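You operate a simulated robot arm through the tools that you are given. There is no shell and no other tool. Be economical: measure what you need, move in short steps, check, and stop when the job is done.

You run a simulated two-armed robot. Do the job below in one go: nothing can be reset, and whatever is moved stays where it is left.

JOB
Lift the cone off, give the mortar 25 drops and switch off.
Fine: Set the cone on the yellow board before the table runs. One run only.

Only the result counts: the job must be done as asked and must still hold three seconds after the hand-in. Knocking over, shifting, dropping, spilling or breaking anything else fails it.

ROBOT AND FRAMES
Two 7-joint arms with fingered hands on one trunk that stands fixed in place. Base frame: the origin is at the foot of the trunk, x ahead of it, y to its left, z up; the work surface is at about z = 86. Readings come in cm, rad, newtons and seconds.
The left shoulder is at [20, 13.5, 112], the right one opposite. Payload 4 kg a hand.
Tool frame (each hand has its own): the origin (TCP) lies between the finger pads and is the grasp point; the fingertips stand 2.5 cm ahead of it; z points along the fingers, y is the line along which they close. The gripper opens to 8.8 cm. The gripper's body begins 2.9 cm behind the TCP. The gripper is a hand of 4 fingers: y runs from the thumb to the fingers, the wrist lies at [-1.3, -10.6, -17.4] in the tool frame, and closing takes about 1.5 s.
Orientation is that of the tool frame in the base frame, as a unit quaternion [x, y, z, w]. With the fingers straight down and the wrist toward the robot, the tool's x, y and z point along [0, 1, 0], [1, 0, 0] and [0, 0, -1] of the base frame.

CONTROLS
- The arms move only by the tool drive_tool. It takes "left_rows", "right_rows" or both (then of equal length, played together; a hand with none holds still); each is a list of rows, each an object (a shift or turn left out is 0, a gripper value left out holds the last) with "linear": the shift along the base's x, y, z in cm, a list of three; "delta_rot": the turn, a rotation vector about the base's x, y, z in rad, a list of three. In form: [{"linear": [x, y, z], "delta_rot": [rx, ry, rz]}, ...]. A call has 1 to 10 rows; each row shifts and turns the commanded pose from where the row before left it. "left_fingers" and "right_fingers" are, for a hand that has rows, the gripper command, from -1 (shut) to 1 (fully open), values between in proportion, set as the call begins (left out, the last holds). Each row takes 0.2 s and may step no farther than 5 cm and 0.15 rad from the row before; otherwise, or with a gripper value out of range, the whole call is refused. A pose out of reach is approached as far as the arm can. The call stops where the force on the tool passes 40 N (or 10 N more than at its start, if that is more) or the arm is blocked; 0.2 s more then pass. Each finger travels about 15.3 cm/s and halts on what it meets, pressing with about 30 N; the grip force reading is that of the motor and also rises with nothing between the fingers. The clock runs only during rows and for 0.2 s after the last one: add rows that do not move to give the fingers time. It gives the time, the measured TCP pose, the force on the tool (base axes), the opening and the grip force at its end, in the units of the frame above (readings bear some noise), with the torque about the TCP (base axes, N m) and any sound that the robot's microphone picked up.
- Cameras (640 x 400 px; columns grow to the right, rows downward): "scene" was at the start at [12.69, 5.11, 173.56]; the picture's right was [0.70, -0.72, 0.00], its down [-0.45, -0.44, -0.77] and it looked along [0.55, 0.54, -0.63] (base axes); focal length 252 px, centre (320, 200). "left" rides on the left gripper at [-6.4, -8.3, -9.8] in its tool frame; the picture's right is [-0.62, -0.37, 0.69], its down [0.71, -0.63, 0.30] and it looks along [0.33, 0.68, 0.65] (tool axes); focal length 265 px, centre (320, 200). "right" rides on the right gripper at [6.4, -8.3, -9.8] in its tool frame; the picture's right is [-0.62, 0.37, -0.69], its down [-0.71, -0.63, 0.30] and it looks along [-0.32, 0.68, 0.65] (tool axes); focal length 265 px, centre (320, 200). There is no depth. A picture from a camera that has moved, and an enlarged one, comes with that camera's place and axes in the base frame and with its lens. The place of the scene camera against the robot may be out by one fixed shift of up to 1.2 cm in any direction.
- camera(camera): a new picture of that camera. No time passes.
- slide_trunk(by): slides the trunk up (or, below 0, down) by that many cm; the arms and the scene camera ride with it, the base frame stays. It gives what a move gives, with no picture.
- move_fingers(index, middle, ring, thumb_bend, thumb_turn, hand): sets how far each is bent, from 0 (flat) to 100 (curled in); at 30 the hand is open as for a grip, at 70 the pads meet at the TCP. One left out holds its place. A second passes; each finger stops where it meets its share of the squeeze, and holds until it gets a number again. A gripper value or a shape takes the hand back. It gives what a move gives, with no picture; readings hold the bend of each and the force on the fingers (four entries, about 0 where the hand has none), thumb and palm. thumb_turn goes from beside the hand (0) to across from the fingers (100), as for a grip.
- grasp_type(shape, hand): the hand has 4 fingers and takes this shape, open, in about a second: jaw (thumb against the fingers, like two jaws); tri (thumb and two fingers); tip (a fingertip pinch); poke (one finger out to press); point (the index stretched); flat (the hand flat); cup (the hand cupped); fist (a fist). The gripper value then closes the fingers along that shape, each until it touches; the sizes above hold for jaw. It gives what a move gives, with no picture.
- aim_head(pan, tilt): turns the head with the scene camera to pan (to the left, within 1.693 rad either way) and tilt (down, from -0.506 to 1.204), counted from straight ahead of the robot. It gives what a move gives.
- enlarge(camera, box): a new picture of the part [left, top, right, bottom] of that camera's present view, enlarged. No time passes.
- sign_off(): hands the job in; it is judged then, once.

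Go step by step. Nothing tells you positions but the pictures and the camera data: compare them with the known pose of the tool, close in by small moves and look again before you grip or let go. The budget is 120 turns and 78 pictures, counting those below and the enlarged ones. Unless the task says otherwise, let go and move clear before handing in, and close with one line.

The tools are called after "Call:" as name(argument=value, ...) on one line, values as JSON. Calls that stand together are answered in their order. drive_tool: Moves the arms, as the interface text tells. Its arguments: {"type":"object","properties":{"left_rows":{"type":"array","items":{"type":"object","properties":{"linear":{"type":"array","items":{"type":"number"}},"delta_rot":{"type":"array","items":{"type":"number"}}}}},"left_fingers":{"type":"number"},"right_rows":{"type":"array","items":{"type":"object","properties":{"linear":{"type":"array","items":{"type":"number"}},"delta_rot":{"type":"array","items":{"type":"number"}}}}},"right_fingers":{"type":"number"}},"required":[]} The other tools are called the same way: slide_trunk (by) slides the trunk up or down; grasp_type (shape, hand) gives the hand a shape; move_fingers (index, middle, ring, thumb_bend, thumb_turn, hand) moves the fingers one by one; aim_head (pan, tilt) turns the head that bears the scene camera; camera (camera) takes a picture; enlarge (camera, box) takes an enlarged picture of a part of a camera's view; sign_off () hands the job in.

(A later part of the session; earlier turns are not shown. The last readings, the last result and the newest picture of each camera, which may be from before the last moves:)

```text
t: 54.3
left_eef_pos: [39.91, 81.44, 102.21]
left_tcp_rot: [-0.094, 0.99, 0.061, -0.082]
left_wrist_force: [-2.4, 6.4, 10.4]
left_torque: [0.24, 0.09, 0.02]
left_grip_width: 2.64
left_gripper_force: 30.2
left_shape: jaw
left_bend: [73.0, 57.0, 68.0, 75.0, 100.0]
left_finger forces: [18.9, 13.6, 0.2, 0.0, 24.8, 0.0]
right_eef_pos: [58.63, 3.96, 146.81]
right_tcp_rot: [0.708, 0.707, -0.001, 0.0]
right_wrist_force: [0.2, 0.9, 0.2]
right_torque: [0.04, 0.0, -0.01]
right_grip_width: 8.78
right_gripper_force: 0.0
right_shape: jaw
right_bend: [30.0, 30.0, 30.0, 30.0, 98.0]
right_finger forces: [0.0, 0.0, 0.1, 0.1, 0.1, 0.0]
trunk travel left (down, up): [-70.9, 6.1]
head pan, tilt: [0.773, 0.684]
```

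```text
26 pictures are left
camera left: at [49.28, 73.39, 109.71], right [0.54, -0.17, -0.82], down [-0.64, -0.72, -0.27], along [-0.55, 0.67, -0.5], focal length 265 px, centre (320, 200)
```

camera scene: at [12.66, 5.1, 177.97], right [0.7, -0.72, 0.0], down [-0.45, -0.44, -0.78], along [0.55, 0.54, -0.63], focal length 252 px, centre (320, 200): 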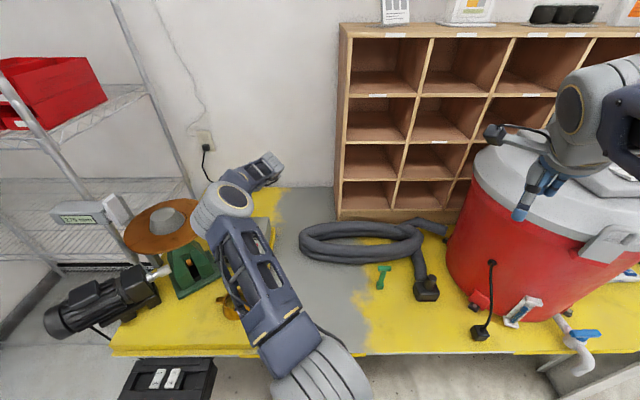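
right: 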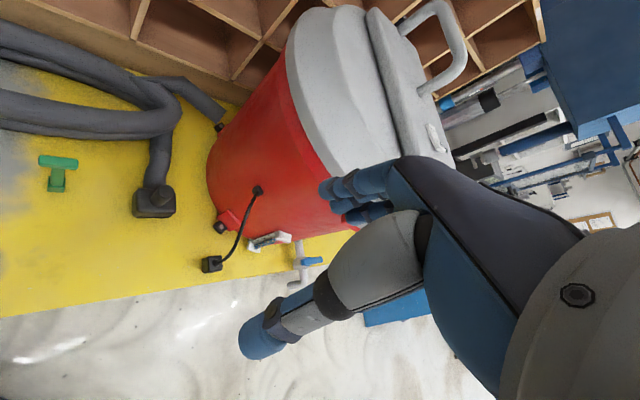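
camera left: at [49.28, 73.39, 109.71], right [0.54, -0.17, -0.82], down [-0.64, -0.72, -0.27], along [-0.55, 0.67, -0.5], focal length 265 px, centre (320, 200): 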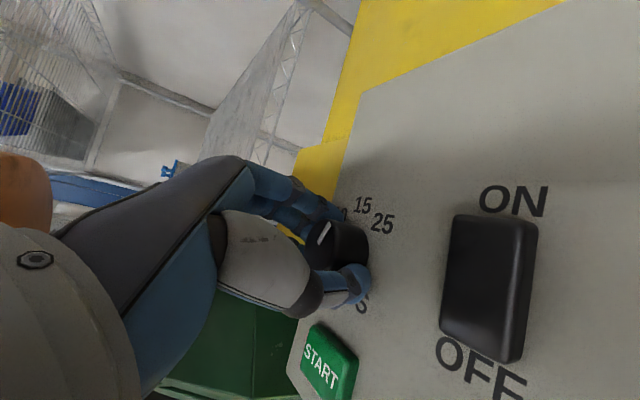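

The knob turns with the hand. I'll do 0.24 rad more, then open and read the pointer.

Call:
drive_tool(left_rows=[{"linear": [-0.02, -0.05, 0], "delta_rot": [0, 0, -0.08]}, {"linear": [-0.02, -0.05, 0], "delta_rot": [0, 0, -0.08]}, {"linear": [-0.02, -0.05, 0], "delta_rot": [0, 0, -0.08]}, {}])

Call:
enlarge(camera="left", box=[270, 170, 430, 310])

```text
t: 55.3
left_eef_pos: [39.67, 81.16, 102.15]
left_tcp_rot: [0.026, 0.994, 0.07, -0.075]
left_wrist_force: [1.2, 13.2, 7.0]
left_torque: [0.35, -0.02, -0.09]
left_grip_width: 2.58
left_gripper_force: 30.1
left_shape: jaw
left_bend: [72.0, 56.0, 68.0, 75.0, 100.0]
left_finger forces: [21.3, 14.4, 0.3, 0.0, 22.0, 0.0]
right_eef_pos: [58.7, 4.03, 146.91]
right_tcp_rot: [0.707, 0.707, 0.0, 0.0]
right_wrist_force: [0.7, 0.2, 0.1]
right_torque: [-0.02, 0.0, -0.01]
right_grip_width: 8.78
right_gripper_force: 0.0
right_shape: jaw
right_bend: [30.0, 30.0, 30.0, 30.0, 98.0]
right_finger forces: [0.0, 0.1, 0.0, 0.0, 0.1, 0.1]
trunk travel left (down, up): [-70.9, 6.1]
head pan, tilt: [0.773, 0.684]
```

```text
2.86 times, centred on (350, 240) of left
camera zoom: at [47.07, 71.21, 109.73], right [0.49, -0.29, -0.82], down [-0.79, -0.55, -0.27], along [-0.37, 0.78, -0.5], focal length 758 px, centre (234, 86)
```

zoom: 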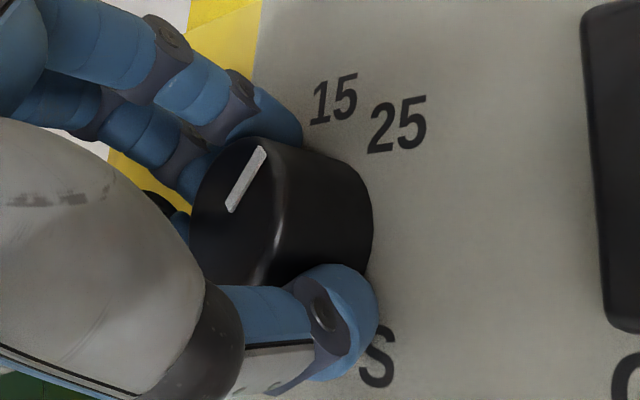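

Now I'll open, rise a little, and read where the pointer stands.

Call:
drive_tool(left_fingers=0.3, left_rows=[{}, {}, {}, {}, {"linear": [0, 0, 1.5]}, {"linear": [0, 0, 2]}, {"linear": [0, 0, 2]}])

Call:
enlarge(camera="left", box=[300, 170, 500, 340])

```text
t: 56.9
left_eef_pos: [39.69, 81.22, 107.48]
left_tcp_rot: [0.026, 0.994, 0.069, -0.075]
left_wrist_force: [0.3, 0.5, -0.2]
left_torque: [0.0, -0.02, 0.01]
left_grip_width: 5.68
left_gripper_force: 0.1
left_shape: jaw
left_bend: [28.0, 39.0, 36.0, 62.0, 100.0]
left_finger forces: [0.1, 0.0, 0.1, 0.1, 0.1, 0.1]
right_eef_pos: [58.65, 3.92, 146.93]
right_tcp_rot: [0.708, 0.706, 0.0, 0.0]
right_wrist_force: [0.3, 0.3, -0.5]
right_torque: [0.01, -0.02, 0.02]
right_grip_width: 8.75
right_gripper_force: 0.0
right_shape: jaw
right_bend: [30.0, 30.0, 30.0, 30.0, 98.0]
right_finger forces: [0.1, 0.0, 0.0, 0.0, 0.1, 0.0]
trunk travel left (down, up): [-70.9, 6.1]
head pan, tilt: [0.773, 0.684]
```

```text
2.35 times, centred on (400, 255) of left
camera zoom: at [47.03, 71.24, 115.19], right [0.49, -0.29, -0.82], down [-0.79, -0.55, -0.27], along [-0.38, 0.78, -0.5], focal length 624 px, centre (132, 71)
```

zoom: 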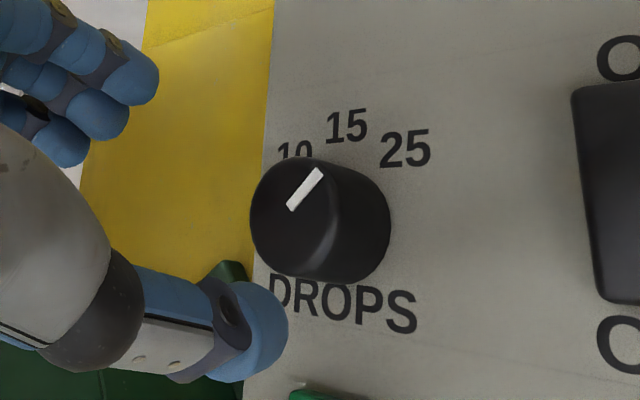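

The pointer now lines up with 25. Next is the rocker: I'll rise, take the poke shape and look at where the fingertip is.

Call:
drive_tool(left_rows=[{"linear": [1.5, -1, 2.5]}, {"linear": [1.5, -1, 2.5]}, {"linear": [1.5, -1, 2]}])

Call:
grasp_type(hand="left", shape="poke")

Call:
camera(camera="left")

```text
t: 57.7
left_eef_pos: [44.31, 78.16, 114.41]
left_tcp_rot: [0.025, 0.994, 0.069, -0.075]
left_wrist_force: [0.1, -0.1, 0.3]
left_torque: [-0.02, 0.0, -0.01]
left_grip_width: 5.68
left_gripper_force: 0.1
left_shape: jaw
left_bend: [28.0, 39.0, 36.0, 62.0, 100.0]
left_finger forces: [0.0, 0.0, 0.0, 0.0, 0.1, 0.0]
right_eef_pos: [58.72, 4.18, 146.9]
right_tcp_rot: [0.707, 0.707, 0.0, -0.001]
right_wrist_force: [-0.6, 0.4, -0.5]
right_torque: [-0.02, 0.01, 0.0]
right_grip_width: 8.78
right_gripper_force: 0.1
right_shape: jaw
right_bend: [30.0, 30.0, 30.0, 30.0, 98.0]
right_finger forces: [0.0, 0.1, 0.1, 0.0, 0.0, 0.0]
trunk travel left (down, up): [-70.9, 6.1]
head pan, tilt: [0.773, 0.684]
```

```text
t: 58.6
left_eef_pos: [44.1, 78.32, 114.35]
left_tcp_rot: [0.025, 0.994, 0.07, -0.075]
left_wrist_force: [0.7, 0.3, -0.4]
left_torque: [0.01, 0.03, 0.02]
left_grip_width: 0.0
left_gripper_force: 0.0
left_shape: poke
left_bend: [70.0, 70.0, 99.0, 100.0, 100.0]
left_finger forces: [0.1, 0.0, 0.0, 0.0, 0.0, 0.0]
right_eef_pos: [58.65, 4.05, 146.79]
right_tcp_rot: [0.707, 0.707, 0.0, 0.0]
right_wrist_force: [-0.5, 0.6, 0.0]
right_torque: [-0.01, -0.02, -0.01]
right_grip_width: 8.78
right_gripper_force: 0.1
right_shape: jaw
right_bend: [30.0, 30.0, 30.0, 30.0, 98.0]
right_finger forces: [0.0, 0.0, 0.0, 0.0, 0.0, 0.0]
trunk travel left (down, up): [-70.9, 6.1]
head pan, tilt: [0.773, 0.684]
```

```text
23 pictures are left
camera left: at [51.59, 68.24, 122.1], right [0.49, -0.29, -0.82], down [-0.79, -0.55, -0.27], along [-0.37, 0.78, -0.5], focal length 265 px, centre (320, 200)
```

left: 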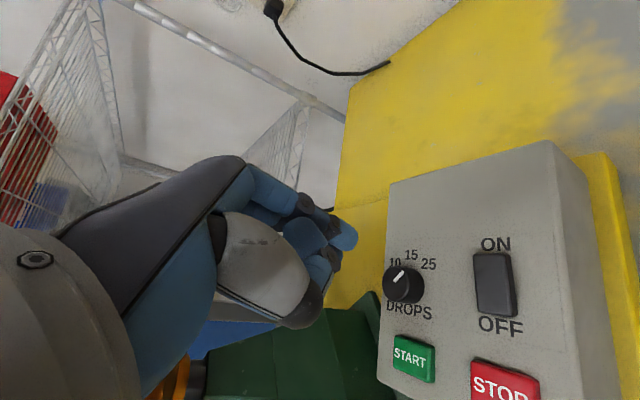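

One finger is out, with its tip near the picture point (348, 240). I'll enlarge it to place the tip against the tool frame.

Call:
enlarge(camera="left", box=[240, 160, 440, 340])

Call:
enlarge(camera="scene", box=[180, 150, 300, 260])

```text
2.22 times, centred on (340, 250) of left
camera zoom: at [51.59, 68.24, 122.1], right [0.49, -0.29, -0.82], down [-0.79, -0.55, -0.27], along [-0.37, 0.78, -0.5], focal length 590 px, centre (276, 89)
```

zoom: 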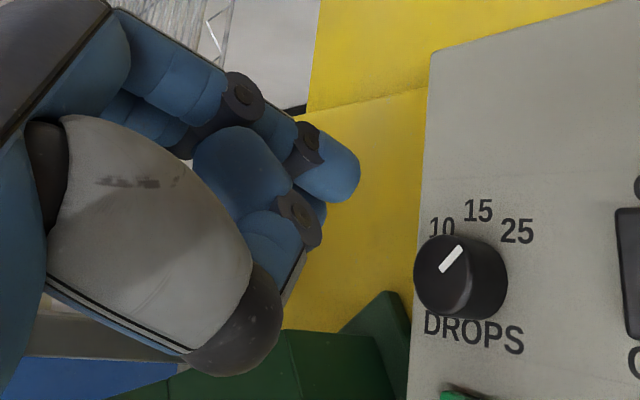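

```text
3.64 times, centred on (240, 205) of scene
camera zoom: at [12.69, 5.11, 171.96], right [0.7, -0.72, 0.0], down [-0.45, -0.44, -0.77], along [0.55, 0.54, -0.63], focal length 914 px, centre (611, 182)
```

zoom: 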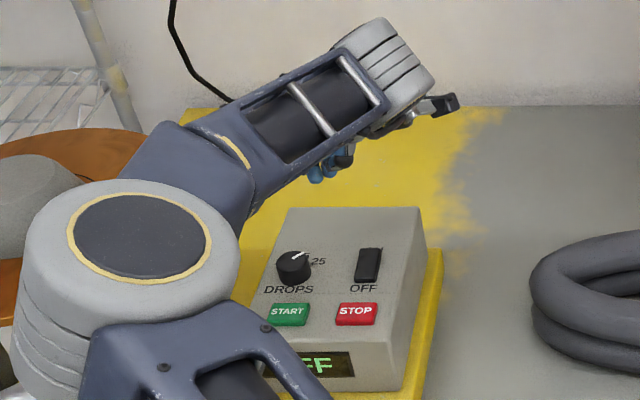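

The poke shape seems to leave both index and middle at 70. I'll curl the middle finger too, so only the index stands out.

Call:
move_fingers(hand="left", index=70, middle=100, ring=100, thumb_bend=100)

Call:
enlarge(camera="left", box=[240, 160, 440, 340])

```text
t: 59.6
left_eef_pos: [44.38, 78.09, 114.45]
left_tcp_rot: [0.026, 0.994, 0.07, -0.076]
left_wrist_force: [0.6, -1.0, 0.3]
left_torque: [-0.01, -0.01, -0.02]
left_grip_width: 1.54
left_gripper_force: 0.0
left_shape: fingers
left_bend: [40.0, 100.0, 100.0, 100.0, 100.0]
left_finger forces: [0.0, 0.0, 0.0, 0.0, 0.0, 0.1]
right_eef_pos: [58.62, 3.97, 146.88]
right_tcp_rot: [0.707, 0.708, 0.0, 0.0]
right_wrist_force: [0.3, -0.1, 0.0]
right_torque: [0.02, 0.02, 0.0]
right_grip_width: 8.82
right_gripper_force: 0.0
right_shape: jaw
right_bend: [30.0, 30.0, 30.0, 30.0, 98.0]
right_finger forces: [0.1, 0.0, 0.0, 0.0, 0.1, 0.0]
trunk travel left (down, up): [-70.9, 6.1]
head pan, tilt: [0.773, 0.684]
```

```text
2.22 times, centred on (340, 250) of left
camera zoom: at [51.6, 68.23, 122.12], right [0.49, -0.29, -0.82], down [-0.79, -0.55, -0.27], along [-0.37, 0.78, -0.5], focal length 590 px, centre (276, 89)
```

zoom: 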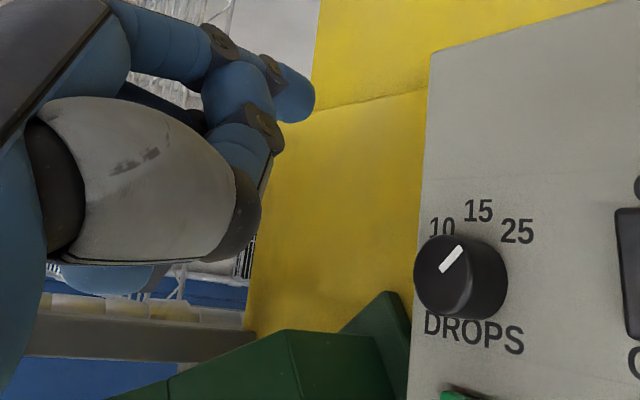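

The index gets blocked that way, so I'll go back to the poke shape, whose tip lies about (-0.6, 0, 2.5) in the tool frame. Then I'll hover over the rocker's ON end.

Call:
grasp_type(hand="left", shape="poke")

Call:
drive_tool(left_rows=[{"linear": [1.2, -0.2, -1.5]}, {"linear": [1.2, -0.1, -2]}, {"linear": [0, 0, -2]}, {"linear": [0, 0, -2]}, {"linear": [0, 0, -1.7]}, {}])

Call:
camera(camera="left")

```text
t: 60.5
left_eef_pos: [44.32, 78.21, 114.48]
left_tcp_rot: [0.025, 0.994, 0.07, -0.076]
left_wrist_force: [-0.9, 0.5, -0.7]
left_torque: [0.03, -0.04, -0.01]
left_grip_width: 0.02
left_gripper_force: 0.0
left_shape: poke
left_bend: [70.0, 70.0, 99.0, 100.0, 100.0]
left_finger forces: [0.0, 0.1, 0.0, 0.1, 0.0, 0.0]
right_eef_pos: [58.6, 4.06, 146.84]
right_tcp_rot: [0.707, 0.707, 0.0, 0.0]
right_wrist_force: [-1.1, -0.6, -0.6]
right_torque: [0.01, 0.01, 0.0]
right_grip_width: 8.78
right_gripper_force: 0.0
right_shape: jaw
right_bend: [30.0, 30.0, 30.0, 30.0, 98.0]
right_finger forces: [0.0, 0.1, 0.1, 0.1, 0.0, 0.1]
trunk travel left (down, up): [-70.9, 6.1]
head pan, tilt: [0.773, 0.684]
```

```text
t: 61.9
left_eef_pos: [46.71, 77.88, 105.26]
left_tcp_rot: [0.025, 0.994, 0.071, -0.076]
left_wrist_force: [-0.1, 0.0, -0.2]
left_torque: [-0.04, 0.01, -0.01]
left_grip_width: 0.0
left_gripper_force: 0.1
left_shape: poke
left_bend: [70.0, 70.0, 99.0, 100.0, 100.0]
left_finger forces: [0.1, 0.1, 0.0, 0.0, 0.0, 0.0]
right_eef_pos: [58.71, 4.08, 146.91]
right_tcp_rot: [0.707, 0.707, -0.001, 0.0]
right_wrist_force: [-0.6, -0.2, -0.2]
right_torque: [-0.01, -0.01, -0.03]
right_grip_width: 8.79
right_gripper_force: 0.1
right_shape: jaw
right_bend: [30.0, 30.0, 30.0, 30.0, 98.0]
right_finger forces: [0.0, 0.0, 0.1, 0.1, 0.1, 0.0]
trunk travel left (down, up): [-70.9, 6.1]
head pan, tilt: [0.773, 0.684]
```

```text
19 pictures are left
camera left: at [54.06, 67.89, 112.89], right [0.49, -0.29, -0.82], down [-0.79, -0.55, -0.27], along [-0.37, 0.78, -0.5], focal length 265 px, centre (320, 200)
```

left: 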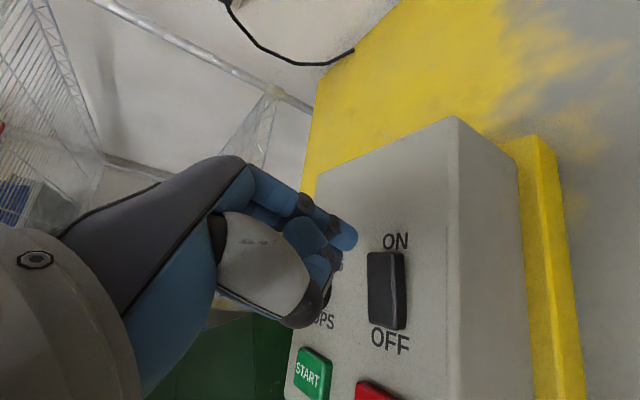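

The tip is over the rocker's ON end. I'll press down in small steps and watch the force.

Call:
drive_tool(left_rows=[{"linear": [-0.2, -0.2, -0.6]}, {"linear": [0, 0, -0.6]}, {"linear": [0, 0, -0.5]}, {"linear": [0, 0, -0.4]}, {}])

Call:
drive_tool(left_rows=[{"linear": [0, 0, -0.3]}, {"linear": [0, 0, -0.3]}, {}])

```text
t: 63.1
left_eef_pos: [46.45, 77.65, 103.18]
left_tcp_rot: [0.025, 0.994, 0.07, -0.076]
left_wrist_force: [0.4, 1.3, 1.3]
left_torque: [0.05, 0.0, 0.01]
left_grip_width: 0.02
left_gripper_force: 0.1
left_shape: poke
left_bend: [70.0, 70.0, 99.0, 100.0, 100.0]
left_finger forces: [2.1, 0.1, 0.1, 0.0, 0.0, 0.0]
right_eef_pos: [58.65, 4.0, 146.9]
right_tcp_rot: [0.707, 0.707, 0.0, 0.0]
right_wrist_force: [0.2, 0.5, 0.0]
right_torque: [-0.02, 0.01, 0.0]
right_grip_width: 8.79
right_gripper_force: 0.1
right_shape: jaw
right_bend: [30.0, 30.0, 30.0, 30.0, 98.0]
right_finger forces: [0.0, 0.1, 0.1, 0.1, 0.1, 0.0]
trunk travel left (down, up): [-70.9, 6.1]
head pan, tilt: [0.773, 0.684]
```

```text
t: 63.9
left_eef_pos: [46.41, 77.79, 102.63]
left_tcp_rot: [0.025, 0.994, 0.072, -0.076]
left_wrist_force: [-0.5, 1.1, 8.1]
left_torque: [0.02, 0.1, 0.0]
left_grip_width: 0.0
left_gripper_force: 0.1
left_shape: poke
left_bend: [70.0, 70.0, 99.0, 100.0, 100.0]
left_finger forces: [0.0, 7.8, 0.0, 0.0, 0.1, 0.1]
right_eef_pos: [58.68, 3.99, 146.88]
right_tcp_rot: [0.707, 0.707, 0.0, 0.0]
right_wrist_force: [0.1, -0.6, -0.2]
right_torque: [-0.02, -0.04, -0.01]
right_grip_width: 8.77
right_gripper_force: 0.0
right_shape: jaw
right_bend: [30.0, 30.0, 30.0, 30.0, 98.0]
right_finger forces: [0.0, 0.1, 0.1, 0.1, 0.1, 0.1]
trunk travel left (down, up): [-70.9, 6.1]
head pan, tilt: [0.773, 0.684]
```

Index contact vanished as the rocker gave way, and now the middle finger touches. I'll lift off a bit and look at the display.

Call:
drive_tool(left_rows=[{"linear": [0, 0, 2]}, {"linear": [0, 0, 2]}, {"linear": [0, 0, 2]}])

Call:
enlarge(camera="scene", box=[200, 190, 300, 270])

Call:
camera(camera="left")

```text
t: 64.7
left_eef_pos: [46.3, 77.69, 108.59]
left_tcp_rot: [0.025, 0.994, 0.069, -0.075]
left_wrist_force: [0.6, -0.7, 0.0]
left_torque: [-0.02, -0.04, 0.01]
left_grip_width: 0.0
left_gripper_force: 0.1
left_shape: poke
left_bend: [70.0, 70.0, 99.0, 100.0, 100.0]
left_finger forces: [0.1, 0.0, 0.0, 0.1, 0.0, 0.1]
right_eef_pos: [58.52, 4.07, 146.87]
right_tcp_rot: [0.707, 0.707, 0.0, 0.0]
right_wrist_force: [0.3, 0.1, 0.7]
right_torque: [0.02, 0.0, 0.0]
right_grip_width: 8.77
right_gripper_force: 0.0
right_shape: jaw
right_bend: [30.0, 30.0, 30.0, 30.0, 98.0]
right_finger forces: [0.0, 0.0, 0.1, 0.1, 0.0, 0.0]
trunk travel left (down, up): [-70.9, 6.1]
head pan, tilt: [0.773, 0.684]
```

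```text
5.00 times, centred on (250, 230) of scene
camera zoom: at [12.7, 5.12, 171.96], right [0.7, -0.72, 0.0], down [-0.45, -0.44, -0.77], along [0.55, 0.54, -0.63], focal length 1257 px, centre (670, 50)
```

zoom: 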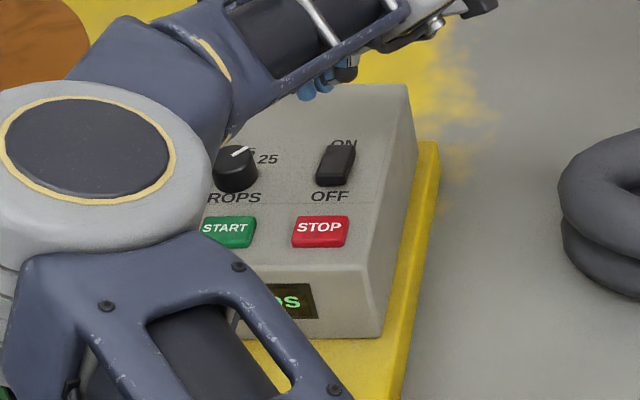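

```text
17 pictures are left
camera left: at [53.74, 67.8, 116.22], right [0.49, -0.29, -0.82], down [-0.79, -0.55, -0.27], along [-0.37, 0.78, -0.5], focal length 265 px, centre (320, 200)
```

left: 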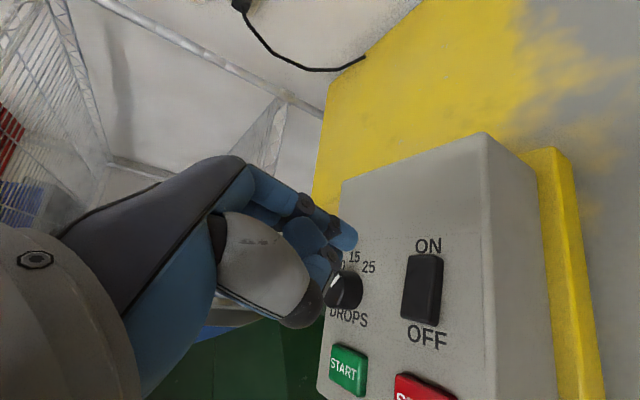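

The rocker is ON and the display is lit, but the arm hides part of it. I'll move the hand aside to read it before starting.

Call:
drive_tool(left_rows=[{"linear": [2, 0, 3]}, {"linear": [3, -2, 2]}, {"linear": [3, -3, 1]}, {"linear": [3, -3, 0]}, {"linear": [3, -3, 0]}])

Call:
enlarge(camera="scene", box=[200, 190, 300, 270])

```text
t: 65.9
left_eef_pos: [60.4, 66.76, 114.92]
left_tcp_rot: [0.023, 0.994, 0.07, -0.075]
left_wrist_force: [-0.5, -0.4, -0.3]
left_torque: [0.0, -0.01, -0.02]
left_grip_width: 0.0
left_gripper_force: 0.0
left_shape: poke
left_bend: [70.0, 70.0, 99.0, 100.0, 100.0]
left_finger forces: [0.0, 0.0, 0.1, 0.0, 0.1, 0.0]
right_eef_pos: [58.57, 4.14, 146.92]
right_tcp_rot: [0.707, 0.707, 0.0, 0.0]
right_wrist_force: [0.1, -0.4, 0.4]
right_torque: [-0.02, -0.03, -0.01]
right_grip_width: 8.76
right_gripper_force: 0.1
right_shape: jaw
right_bend: [30.0, 30.0, 30.0, 30.0, 98.0]
right_finger forces: [0.0, 0.0, 0.0, 0.1, 0.0, 0.0]
trunk travel left (down, up): [-70.9, 6.1]
head pan, tilt: [0.773, 0.684]
```

```text
5.00 times, centred on (250, 230) of scene
camera zoom: at [12.66, 5.14, 171.96], right [0.7, -0.72, 0.0], down [-0.45, -0.44, -0.77], along [0.55, 0.54, -0.63], focal length 1257 px, centre (670, 50)
```

zoom: 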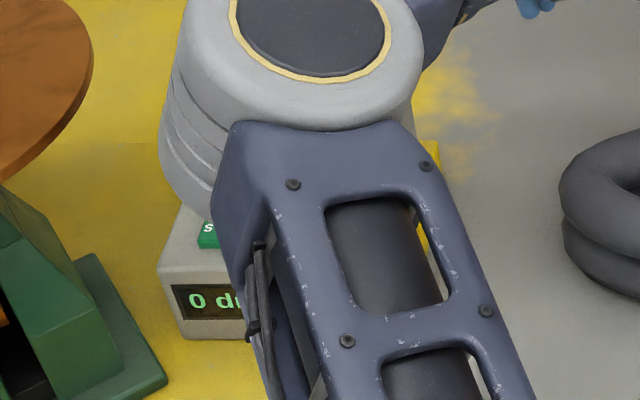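

The display reads "0 drops", so power is on. I'll now hover over START.

Call:
drive_tool(left_rows=[{"linear": [-4, 1, 0]}, {"linear": [-4, 1, 0]}, {"linear": [-4, 1.5, 0]}, {"linear": [-4, 2, -1]}, {"linear": [-4, 2, -1]}, {"linear": [-4, 1.5, -2]}, {"linear": [-1, 0.4, -3]}, {}])

Call:
camera(camera="left")

```text
t: 67.7
left_eef_pos: [35.39, 76.11, 107.63]
left_tcp_rot: [0.026, 0.994, 0.07, -0.075]
left_wrist_force: [-0.1, 0.4, 0.4]
left_torque: [-0.02, -0.02, 0.03]
left_grip_width: 0.01
left_gripper_force: 0.1
left_shape: poke
left_bend: [70.0, 70.0, 99.0, 100.0, 100.0]
left_finger forces: [0.0, 0.0, 0.0, 0.0, 0.0, 0.0]
right_eef_pos: [58.62, 3.98, 146.87]
right_tcp_rot: [0.707, 0.707, -0.001, 0.0]
right_wrist_force: [-0.8, 0.8, -0.1]
right_torque: [-0.01, -0.02, 0.01]
right_grip_width: 8.78
right_gripper_force: 0.0
right_shape: jaw
right_bend: [30.0, 30.0, 30.0, 30.0, 98.0]
right_finger forces: [0.0, 0.1, 0.1, 0.0, 0.1, 0.0]
trunk travel left (down, up): [-70.9, 6.1]
head pan, tilt: [0.773, 0.684]
```

```text
15 pictures are left
camera left: at [42.67, 66.21, 115.34], right [0.49, -0.29, -0.82], down [-0.79, -0.55, -0.27], along [-0.37, 0.78, -0.5], focal length 265 px, centre (320, 200)
```

left: 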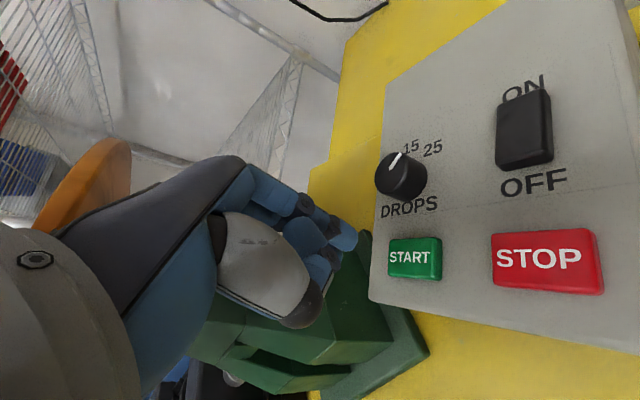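

START is at about (35.9, 76.4). I'll check the knob pointer once more, and shift slightly so both extended fingertips land on the button.

Call:
enlarge(camera="left", box=[350, 110, 470, 230])

Call:
drive_tool(left_rows=[{"linear": [0.6, 0, -1.5]}, {"linear": [0, 0, -1.5]}, {"linear": [0, 0, -0.8]}, {}])

```text
3.33 times, centred on (410, 170) of left
camera zoom: at [42.67, 66.21, 115.34], right [0.49, -0.29, -0.82], down [-0.79, -0.55, -0.27], along [-0.37, 0.78, -0.5], focal length 885 px, centre (20, 300)
```

zoom: 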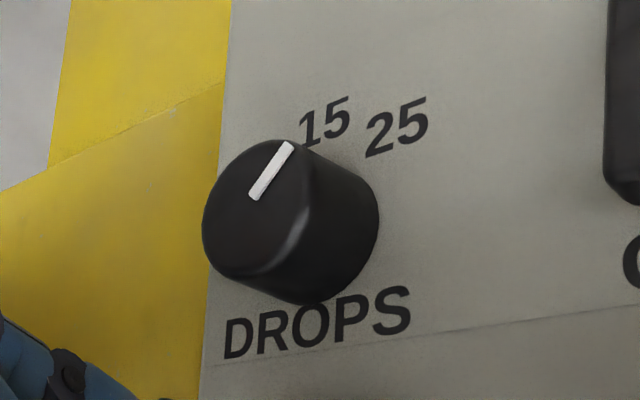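

```text
t: 68.7
left_eef_pos: [36.03, 76.18, 103.84]
left_tcp_rot: [0.025, 0.994, 0.07, -0.076]
left_wrist_force: [0.9, 0.0, 0.0]
left_torque: [0.01, -0.01, 0.01]
left_grip_width: 0.01
left_gripper_force: 0.0
left_shape: poke
left_bend: [70.0, 70.0, 99.0, 100.0, 100.0]
left_finger forces: [0.0, 0.0, 0.0, 0.1, 0.1, 0.1]
right_eef_pos: [58.68, 4.01, 146.96]
right_tcp_rot: [0.707, 0.707, 0.0, 0.0]
right_wrist_force: [-1.0, -1.1, 0.3]
right_torque: [0.04, 0.01, 0.01]
right_grip_width: 8.75
right_gripper_force: 0.0
right_shape: jaw
right_bend: [30.0, 30.0, 30.0, 30.0, 98.0]
right_finger forces: [0.0, 0.0, 0.0, 0.0, 0.0, 0.0]
trunk travel left (down, up): [-70.9, 6.1]
head pan, tilt: [0.773, 0.684]
```

The pointer works out at 44° clockwise of straight up, and the 25 label at about 45°, so the setting is right. I'll press START in small steps.

Call:
drive_tool(left_rows=[{"linear": [0, 0, -0.4]}, {"linear": [0, 0, -0.3]}, {}])

```text
t: 69.5
left_eef_pos: [36.05, 76.13, 103.23]
left_tcp_rot: [0.025, 0.994, 0.07, -0.074]
left_wrist_force: [-0.4, 0.8, -0.3]
left_torque: [0.03, 0.01, 0.03]
left_grip_width: 0.0
left_gripper_force: 0.0
left_shape: poke
left_bend: [70.0, 70.0, 99.0, 100.0, 100.0]
left_finger forces: [0.1, 0.0, 0.0, 0.0, 0.0, 0.1]
right_eef_pos: [58.67, 4.11, 146.9]
right_tcp_rot: [0.707, 0.707, 0.0, 0.0]
right_wrist_force: [0.9, 0.0, 0.0]
right_torque: [0.02, 0.01, -0.04]
right_grip_width: 8.77
right_gripper_force: 0.0
right_shape: jaw
right_bend: [30.0, 30.0, 30.0, 30.0, 98.0]
right_finger forces: [0.0, 0.0, 0.0, 0.1, 0.0, 0.1]
trunk travel left (down, up): [-70.9, 6.1]
head pan, tilt: [0.773, 0.684]
```

Call:
drive_tool(left_rows=[{"linear": [0, 0, -0.3]}, {"linear": [0, 0, -0.2]}, {}])

```text
t: 70.3
left_eef_pos: [35.95, 76.11, 102.71]
left_tcp_rot: [0.024, 0.994, 0.07, -0.075]
left_wrist_force: [0.2, -0.6, -0.5]
left_torque: [-0.02, 0.02, 0.02]
left_grip_width: 0.0
left_gripper_force: 0.1
left_shape: poke
left_bend: [70.0, 70.0, 99.0, 100.0, 100.0]
left_finger forces: [0.1, 0.1, 0.0, 0.0, 0.0, 0.0]
right_eef_pos: [58.73, 4.12, 146.98]
right_tcp_rot: [0.708, 0.707, 0.0, 0.0]
right_wrist_force: [-0.4, -0.2, -0.2]
right_torque: [0.02, -0.01, -0.01]
right_grip_width: 8.77
right_gripper_force: 0.1
right_shape: jaw
right_bend: [30.0, 30.0, 30.0, 30.0, 98.0]
right_finger forces: [0.1, 0.1, 0.0, 0.1, 0.1, 0.0]
trunk travel left (down, up): [-70.9, 6.1]
head pan, tilt: [0.773, 0.684]
```

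Call:
drive_tool(left_rows=[{"linear": [0, 0, -0.25]}, {}])

Call:
drive_tool(left_rows=[{"linear": [0, 0, -0.25]}, {}])

Call:
camera(camera="left")

```text
t: 70.9
left_eef_pos: [36.09, 76.17, 102.37]
left_tcp_rot: [0.025, 0.994, 0.07, -0.075]
left_wrist_force: [0.4, -0.2, 0.8]
left_torque: [0.01, 0.05, 0.02]
left_grip_width: 0.0
left_gripper_force: 0.0
left_shape: poke
left_bend: [70.0, 70.0, 99.0, 100.0, 100.0]
left_finger forces: [0.7, 0.0, 0.1, 0.0, 0.0, 0.1]
right_eef_pos: [58.75, 3.96, 146.78]
right_tcp_rot: [0.706, 0.708, 0.0, 0.0]
right_wrist_force: [-0.6, -1.2, 0.2]
right_torque: [0.03, 0.01, -0.02]
right_grip_width: 8.76
right_gripper_force: 0.0
right_shape: jaw
right_bend: [30.0, 30.0, 30.0, 30.0, 98.0]
right_finger forces: [0.0, 0.1, 0.0, 0.0, 0.0, 0.1]
trunk travel left (down, up): [-70.9, 6.1]
head pan, tilt: [0.773, 0.684]
```

```text
t: 71.5
left_eef_pos: [36.08, 76.15, 102.2]
left_tcp_rot: [0.025, 0.994, 0.07, -0.075]
left_wrist_force: [0.4, 0.2, 1.0]
left_torque: [0.02, 0.02, 0.0]
left_grip_width: 0.0
left_gripper_force: 0.0
left_shape: poke
left_bend: [70.0, 70.0, 99.0, 100.0, 100.0]
left_finger forces: [1.6, 0.0, 0.0, 0.0, 0.0, 0.1]
right_eef_pos: [58.69, 4.0, 146.92]
right_tcp_rot: [0.707, 0.707, 0.0, 0.0]
right_wrist_force: [0.5, -0.1, 0.0]
right_torque: [0.0, 0.01, 0.02]
right_grip_width: 8.79
right_gripper_force: 0.1
right_shape: jaw
right_bend: [30.0, 30.0, 30.0, 30.0, 98.0]
right_finger forces: [0.1, 0.0, 0.1, 0.0, 0.0, 0.1]
trunk travel left (down, up): [-70.9, 6.1]
head pan, tilt: [0.773, 0.684]
heard: click
```

```text
13 pictures are left
camera left: at [43.42, 66.19, 109.84], right [0.49, -0.29, -0.82], down [-0.79, -0.55, -0.27], along [-0.37, 0.78, -0.5], focal length 265 px, centre (320, 200)
```

left: 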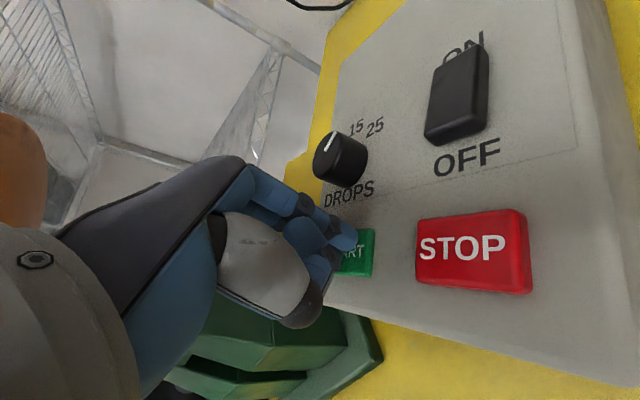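

A click was heard, so the press registered. I'll lift straight off and move aside to where the display's count is visible.

Call:
drive_tool(left_rows=[{"linear": [0, 0, 2]}, {"linear": [0, 0, 3]}, {"linear": [1, -0.5, 4]}, {"linear": [4, -1.5, 2]}, {"linear": [4, -2, 0]}, {"linear": [4, -1.5, 0]}, {"linear": [4, -1.5, 0]}, {"linear": [4, -1, 0]}, {"linear": [3, -1, 0]}])

Call:
enlarge(camera="scene", box=[120, 180, 300, 290])

```text
t: 73.5
left_eef_pos: [60.04, 66.88, 113.07]
left_tcp_rot: [0.025, 0.994, 0.071, -0.076]
left_wrist_force: [0.6, 0.2, 0.3]
left_torque: [0.0, 0.0, -0.02]
left_grip_width: 0.0
left_gripper_force: 0.1
left_shape: poke
left_bend: [70.0, 70.0, 99.0, 100.0, 100.0]
left_finger forces: [0.1, 0.0, 0.1, 0.0, 0.0, 0.0]
right_eef_pos: [58.64, 4.07, 146.96]
right_tcp_rot: [0.707, 0.707, 0.001, 0.001]
right_wrist_force: [-0.4, 0.8, -0.8]
right_torque: [0.02, -0.02, 0.01]
right_grip_width: 8.77
right_gripper_force: 0.0
right_shape: jaw
right_bend: [30.0, 30.0, 30.0, 30.0, 98.0]
right_finger forces: [0.1, 0.0, 0.0, 0.1, 0.0, 0.1]
trunk travel left (down, up): [-70.9, 6.1]
head pan, tilt: [0.773, 0.684]
```

```text
3.56 times, centred on (210, 235) of scene
camera zoom: at [12.65, 5.13, 171.96], right [0.7, -0.72, 0.0], down [-0.45, -0.44, -0.77], along [0.55, 0.54, -0.63], focal length 894 px, centre (711, 76)
```

zoom: 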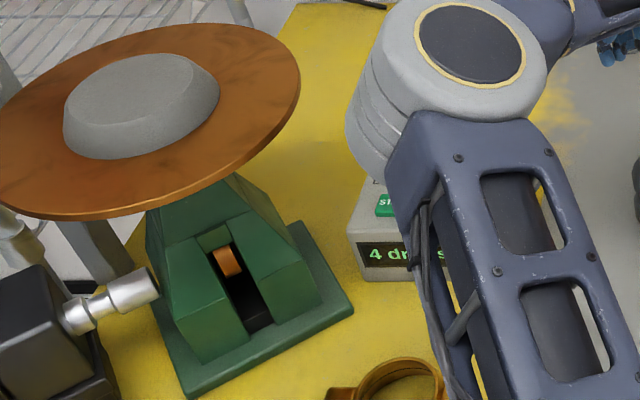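

The run is on, with 4 drops counted after about 2 s. I'll wait it out without moving.

Call:
drive_tool(left_rows=[{}, {}, {}, {}, {}, {}, {}, {}, {}, {}])

Call:
drive_tool(left_rows=[{}, {}, {}, {}, {}, {}, {}, {}, {}, {}])

Call:
drive_tool(left_rows=[{}, {}, {}, {}, {}, {}, {}, {}, {}, {}])

Call:
drive_tool(left_rows=[{}, {}, {}, {}, {}, {}, {}, {}, {}, {}])

Call:
enlarge(camera="scene", box=[120, 180, 300, 290])

```text
t: 75.7
left_eef_pos: [60.18, 66.9, 113.01]
left_tcp_rot: [0.025, 0.994, 0.071, -0.076]
left_wrist_force: [0.5, 0.3, -0.1]
left_torque: [-0.01, 0.01, 0.0]
left_grip_width: 0.01
left_gripper_force: 0.1
left_shape: poke
left_bend: [70.0, 70.0, 99.0, 100.0, 100.0]
left_finger forces: [0.0, 0.1, 0.0, 0.1, 0.1, 0.0]
right_eef_pos: [58.74, 4.02, 146.97]
right_tcp_rot: [0.707, 0.707, 0.0, -0.001]
right_wrist_force: [0.6, 0.6, 0.3]
right_torque: [0.01, 0.0, -0.02]
right_grip_width: 8.76
right_gripper_force: 0.0
right_shape: jaw
right_bend: [30.0, 30.0, 30.0, 30.0, 98.0]
right_finger forces: [0.1, 0.0, 0.0, 0.0, 0.0, 0.1]
trunk travel left (down, up): [-70.9, 6.1]
head pan, tilt: [0.773, 0.684]
```

```text
t: 77.9
left_eef_pos: [60.09, 66.95, 113.13]
left_tcp_rot: [0.025, 0.994, 0.07, -0.075]
left_wrist_force: [-0.4, -1.0, 0.0]
left_torque: [0.02, 0.02, 0.0]
left_grip_width: 0.0
left_gripper_force: 0.1
left_shape: poke
left_bend: [70.0, 70.0, 99.0, 100.0, 100.0]
left_finger forces: [0.0, 0.0, 0.1, 0.1, 0.1, 0.0]
right_eef_pos: [58.7, 4.18, 146.82]
right_tcp_rot: [0.707, 0.707, 0.0, 0.0]
right_wrist_force: [-0.2, -0.5, 0.1]
right_torque: [0.03, 0.01, -0.03]
right_grip_width: 8.8
right_gripper_force: 0.0
right_shape: jaw
right_bend: [30.0, 30.0, 30.0, 30.0, 98.0]
right_finger forces: [0.0, 0.0, 0.1, 0.1, 0.0, 0.1]
trunk travel left (down, up): [-70.9, 6.1]
head pan, tilt: [0.773, 0.684]
```

```text
t: 80.1
left_eef_pos: [60.16, 66.97, 113.14]
left_tcp_rot: [0.025, 0.994, 0.071, -0.075]
left_wrist_force: [0.3, -0.3, 0.1]
left_torque: [0.01, 0.0, 0.05]
left_grip_width: 0.0
left_gripper_force: 0.0
left_shape: poke
left_bend: [70.0, 70.0, 99.0, 100.0, 100.0]
left_finger forces: [0.0, 0.1, 0.0, 0.1, 0.0, 0.0]
right_eef_pos: [58.8, 4.04, 146.95]
right_tcp_rot: [0.706, 0.708, 0.0, 0.0]
right_wrist_force: [0.7, 0.0, 0.0]
right_torque: [-0.01, 0.02, -0.02]
right_grip_width: 8.79
right_gripper_force: 0.1
right_shape: jaw
right_bend: [30.0, 30.0, 30.0, 30.0, 98.0]
right_finger forces: [0.0, 0.1, 0.0, 0.0, 0.0, 0.0]
trunk travel left (down, up): [-70.9, 6.1]
head pan, tilt: [0.773, 0.684]
```

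```text
t: 82.3
left_eef_pos: [60.14, 66.97, 113.23]
left_tcp_rot: [0.025, 0.994, 0.07, -0.075]
left_wrist_force: [-0.1, 0.1, 0.3]
left_torque: [0.04, 0.0, 0.02]
left_grip_width: 0.0
left_gripper_force: 0.1
left_shape: poke
left_bend: [70.0, 70.0, 99.0, 100.0, 100.0]
left_finger forces: [0.1, 0.0, 0.0, 0.0, 0.0, 0.0]
right_eef_pos: [58.67, 4.05, 146.96]
right_tcp_rot: [0.707, 0.707, 0.0, 0.0]
right_wrist_force: [-0.1, -0.3, 1.3]
right_torque: [0.0, -0.01, -0.02]
right_grip_width: 8.76
right_gripper_force: 0.1
right_shape: jaw
right_bend: [30.0, 30.0, 30.0, 30.0, 98.0]
right_finger forces: [0.0, 0.1, 0.1, 0.0, 0.0, 0.0]
trunk travel left (down, up): [-70.9, 6.1]
head pan, tilt: [0.773, 0.684]
```

```text
3.56 times, centred on (210, 235) of scene
camera zoom: at [12.7, 5.11, 171.96], right [0.7, -0.72, 0.0], down [-0.45, -0.44, -0.77], along [0.55, 0.54, -0.63], focal length 894 px, centre (711, 76)
```

zoom: 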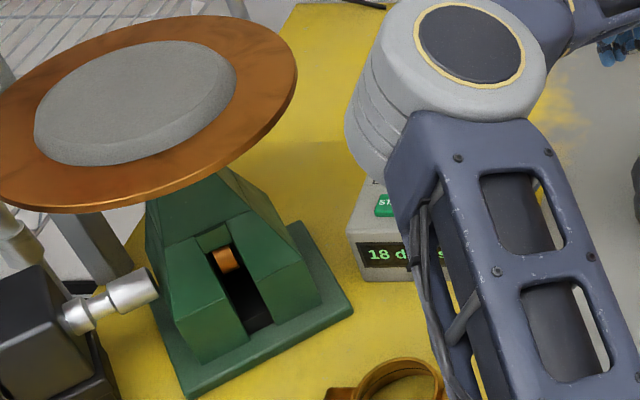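

It shows 18 drops, and 25 should come in about 4.5 s. I'll wait a little longer and confirm that it stops by itself.

Call:
drive_tool(left_rows=[{}, {}, {}, {}, {}, {}, {}, {}, {}, {}])

Call:
drive_tool(left_rows=[{}, {}, {}, {}, {}, {}, {}, {}, {}, {}])

Call:
drive_tool(left_rows=[{}, {}, {}, {}, {}])

Call:
enlarge(camera="scene", box=[120, 180, 300, 290])

```text
t: 84.5
left_eef_pos: [60.16, 67.09, 113.11]
left_tcp_rot: [0.025, 0.994, 0.07, -0.074]
left_wrist_force: [0.0, 0.5, -1.6]
left_torque: [-0.02, -0.01, -0.01]
left_grip_width: 0.0
left_gripper_force: 0.1
left_shape: poke
left_bend: [70.0, 70.0, 99.0, 100.0, 100.0]
left_finger forces: [0.0, 0.0, 0.0, 0.0, 0.1, 0.0]
right_eef_pos: [58.62, 3.93, 146.87]
right_tcp_rot: [0.707, 0.707, -0.001, 0.0]
right_wrist_force: [-0.6, 0.0, -0.3]
right_torque: [-0.02, 0.01, -0.02]
right_grip_width: 8.74
right_gripper_force: 0.1
right_shape: jaw
right_bend: [30.0, 30.0, 30.0, 30.0, 98.0]
right_finger forces: [0.0, 0.0, 0.1, 0.0, 0.0, 0.1]
trunk travel left (down, up): [-70.9, 6.1]
head pan, tilt: [0.773, 0.684]
```

```text
t: 86.7
left_eef_pos: [60.06, 66.97, 113.11]
left_tcp_rot: [0.024, 0.994, 0.07, -0.075]
left_wrist_force: [0.6, -0.3, 1.1]
left_torque: [0.01, 0.0, -0.05]
left_grip_width: 0.01
left_gripper_force: 0.1
left_shape: poke
left_bend: [70.0, 70.0, 99.0, 100.0, 100.0]
left_finger forces: [0.0, 0.1, 0.0, 0.0, 0.0, 0.1]
right_eef_pos: [58.7, 4.07, 146.83]
right_tcp_rot: [0.707, 0.707, 0.0, 0.0]
right_wrist_force: [0.2, 0.3, 0.4]
right_torque: [0.0, -0.04, -0.02]
right_grip_width: 8.74
right_gripper_force: 0.0
right_shape: jaw
right_bend: [30.0, 30.0, 30.0, 30.0, 98.0]
right_finger forces: [0.0, 0.0, 0.1, 0.1, 0.1, 0.0]
trunk travel left (down, up): [-70.9, 6.1]
head pan, tilt: [0.773, 0.684]
```

```text
t: 87.9
left_eef_pos: [60.06, 66.91, 113.05]
left_tcp_rot: [0.025, 0.994, 0.07, -0.075]
left_wrist_force: [0.2, -0.1, 0.3]
left_torque: [0.02, -0.02, 0.0]
left_grip_width: 0.0
left_gripper_force: 0.1
left_shape: poke
left_bend: [70.0, 70.0, 99.0, 100.0, 100.0]
left_finger forces: [0.1, 0.0, 0.0, 0.0, 0.1, 0.0]
right_eef_pos: [58.72, 4.02, 146.85]
right_tcp_rot: [0.707, 0.707, 0.0, 0.0]
right_wrist_force: [0.0, 0.8, 0.1]
right_torque: [0.01, -0.02, 0.0]
right_grip_width: 8.74
right_gripper_force: 0.2
right_shape: jaw
right_bend: [30.0, 30.0, 30.0, 30.0, 98.0]
right_finger forces: [0.0, 0.0, 0.0, 0.0, 0.0, 0.0]
trunk travel left (down, up): [-70.9, 6.1]
head pan, tilt: [0.773, 0.684]
```

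```text
3.56 times, centred on (210, 235) of scene
camera zoom: at [12.7, 5.11, 171.96], right [0.7, -0.72, 0.0], down [-0.45, -0.44, -0.77], along [0.55, 0.54, -0.63], focal length 894 px, centre (711, 76)
```

zoom: 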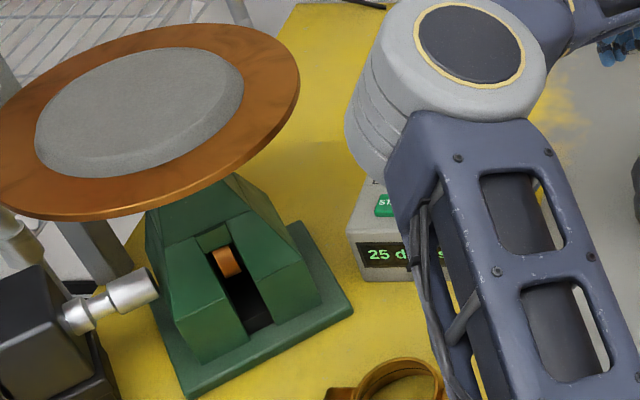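

It stopped at 25 drops. I'll now hover over the OFF end of the rocker.

Call:
drive_tool(left_rows=[{"linear": [-4, 2, 0]}, {"linear": [-4, 2, 0]}, {"linear": [-4, 2, 0]}, {"linear": [-3.96, 2.05, -1]}, {"linear": [0, 0, -3]}, {"linear": [0, 0, -3.3]}, {}])

Call:
camera(camera="left")

```text
t: 89.5
left_eef_pos: [44.09, 75.2, 105.86]
left_tcp_rot: [0.025, 0.994, 0.069, -0.076]
left_wrist_force: [0.0, -0.7, 0.5]
left_torque: [0.01, -0.02, -0.02]
left_grip_width: 0.01
left_gripper_force: 0.1
left_shape: poke
left_bend: [70.0, 70.0, 99.0, 100.0, 100.0]
left_finger forces: [0.0, 0.1, 0.1, 0.0, 0.0, 0.0]
right_eef_pos: [58.61, 4.04, 146.86]
right_tcp_rot: [0.707, 0.707, 0.0, -0.001]
right_wrist_force: [0.6, 0.0, 0.5]
right_torque: [0.01, 0.01, -0.02]
right_grip_width: 8.79
right_gripper_force: 0.0
right_shape: jaw
right_bend: [30.0, 30.0, 30.0, 30.0, 98.0]
right_finger forces: [0.1, 0.0, 0.1, 0.0, 0.1, 0.0]
trunk travel left (down, up): [-70.9, 6.1]
head pan, tilt: [0.773, 0.684]
```

```text
9 pictures are left
camera left: at [51.38, 65.32, 113.48], right [0.49, -0.29, -0.82], down [-0.79, -0.55, -0.27], along [-0.37, 0.78, -0.5], focal length 265 px, centre (320, 200)
```

left: 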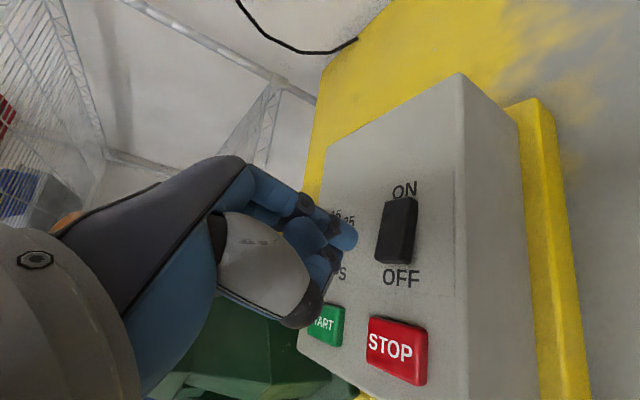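

The tip is over the OFF end. I'll press down in small steps.

Call:
drive_tool(left_rows=[{"linear": [0.1, -0.2, -0.9]}, {"linear": [0, 0, -0.9]}, {"linear": [0, 0, -0.7]}, {}])

Call:
drive_tool(left_rows=[{"linear": [0, 0, -0.3]}, {"linear": [0, 0, -0.3]}, {}])

```text
t: 90.5
left_eef_pos: [44.2, 74.99, 103.28]
left_tcp_rot: [0.025, 0.994, 0.07, -0.075]
left_wrist_force: [0.5, -0.7, 0.1]
left_torque: [-0.02, 0.01, -0.01]
left_grip_width: 0.0
left_gripper_force: 0.1
left_shape: poke
left_bend: [70.0, 70.0, 99.0, 100.0, 100.0]
left_finger forces: [0.0, 0.1, 0.0, 0.1, 0.0, 0.1]
right_eef_pos: [58.7, 4.03, 146.83]
right_tcp_rot: [0.707, 0.708, 0.0, 0.0]
right_wrist_force: [-0.1, -0.5, 0.4]
right_torque: [0.02, 0.01, -0.03]
right_grip_width: 8.76
right_gripper_force: 0.0
right_shape: jaw
right_bend: [30.0, 30.0, 30.0, 30.0, 98.0]
right_finger forces: [0.0, 0.0, 0.1, 0.0, 0.0, 0.1]
trunk travel left (down, up): [-70.9, 6.1]
head pan, tilt: [0.773, 0.684]
```

```text
t: 91.3
left_eef_pos: [44.25, 74.91, 102.79]
left_tcp_rot: [0.025, 0.994, 0.07, -0.075]
left_wrist_force: [0.3, 0.3, 5.5]
left_torque: [0.05, -0.04, 0.03]
left_grip_width: 0.03
left_gripper_force: 0.1
left_shape: poke
left_bend: [70.0, 70.0, 99.0, 100.0, 100.0]
left_finger forces: [5.1, 0.0, 0.0, 0.0, 0.0, 0.1]
right_eef_pos: [58.65, 3.99, 146.88]
right_tcp_rot: [0.707, 0.707, -0.001, 0.0]
right_wrist_force: [-0.5, 0.3, 0.4]
right_torque: [0.02, 0.02, 0.03]
right_grip_width: 8.76
right_gripper_force: 0.0
right_shape: jaw
right_bend: [30.0, 30.0, 30.0, 30.0, 98.0]
right_finger forces: [0.0, 0.0, 0.1, 0.0, 0.0, 0.0]
trunk travel left (down, up): [-70.9, 6.1]
head pan, tilt: [0.773, 0.684]
```

Call:
drive_tool(left_rows=[{"linear": [0, 0, -0.25]}, {"linear": [0, 0, -0.25]}, {}])

Call:
camera(camera="left")

```text
t: 92.1
left_eef_pos: [44.19, 75.1, 102.76]
left_tcp_rot: [0.025, 0.994, 0.074, -0.073]
left_wrist_force: [0.1, 2.0, 39.2]
left_torque: [0.2, -0.33, 0.01]
left_grip_width: 0.0
left_gripper_force: 0.1
left_shape: poke
left_bend: [70.0, 70.0, 99.0, 100.0, 100.0]
left_finger forces: [38.6, 0.1, 0.0, 0.1, 0.1, 0.1]
right_eef_pos: [58.64, 3.86, 146.98]
right_tcp_rot: [0.707, 0.707, 0.0, -0.001]
right_wrist_force: [0.5, 0.5, 0.1]
right_torque: [0.0, -0.02, -0.01]
right_grip_width: 8.77
right_gripper_force: 0.0
right_shape: jaw
right_bend: [30.0, 30.0, 30.0, 30.0, 98.0]
right_finger forces: [0.1, 0.0, 0.0, 0.0, 0.1, 0.0]
trunk travel left (down, up): [-70.9, 6.1]
head pan, tilt: [0.773, 0.684]
```

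```text
8 pictures are left
camera left: at [51.55, 65.03, 110.29], right [0.49, -0.28, -0.82], down [-0.79, -0.55, -0.28], along [-0.37, 0.79, -0.49], focal length 265 px, centre (320, 200)
```

left: 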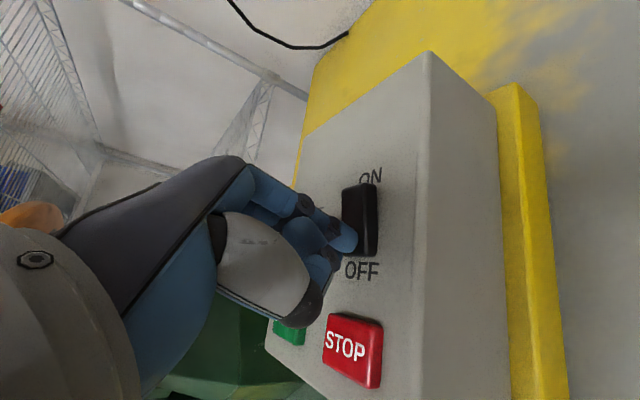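

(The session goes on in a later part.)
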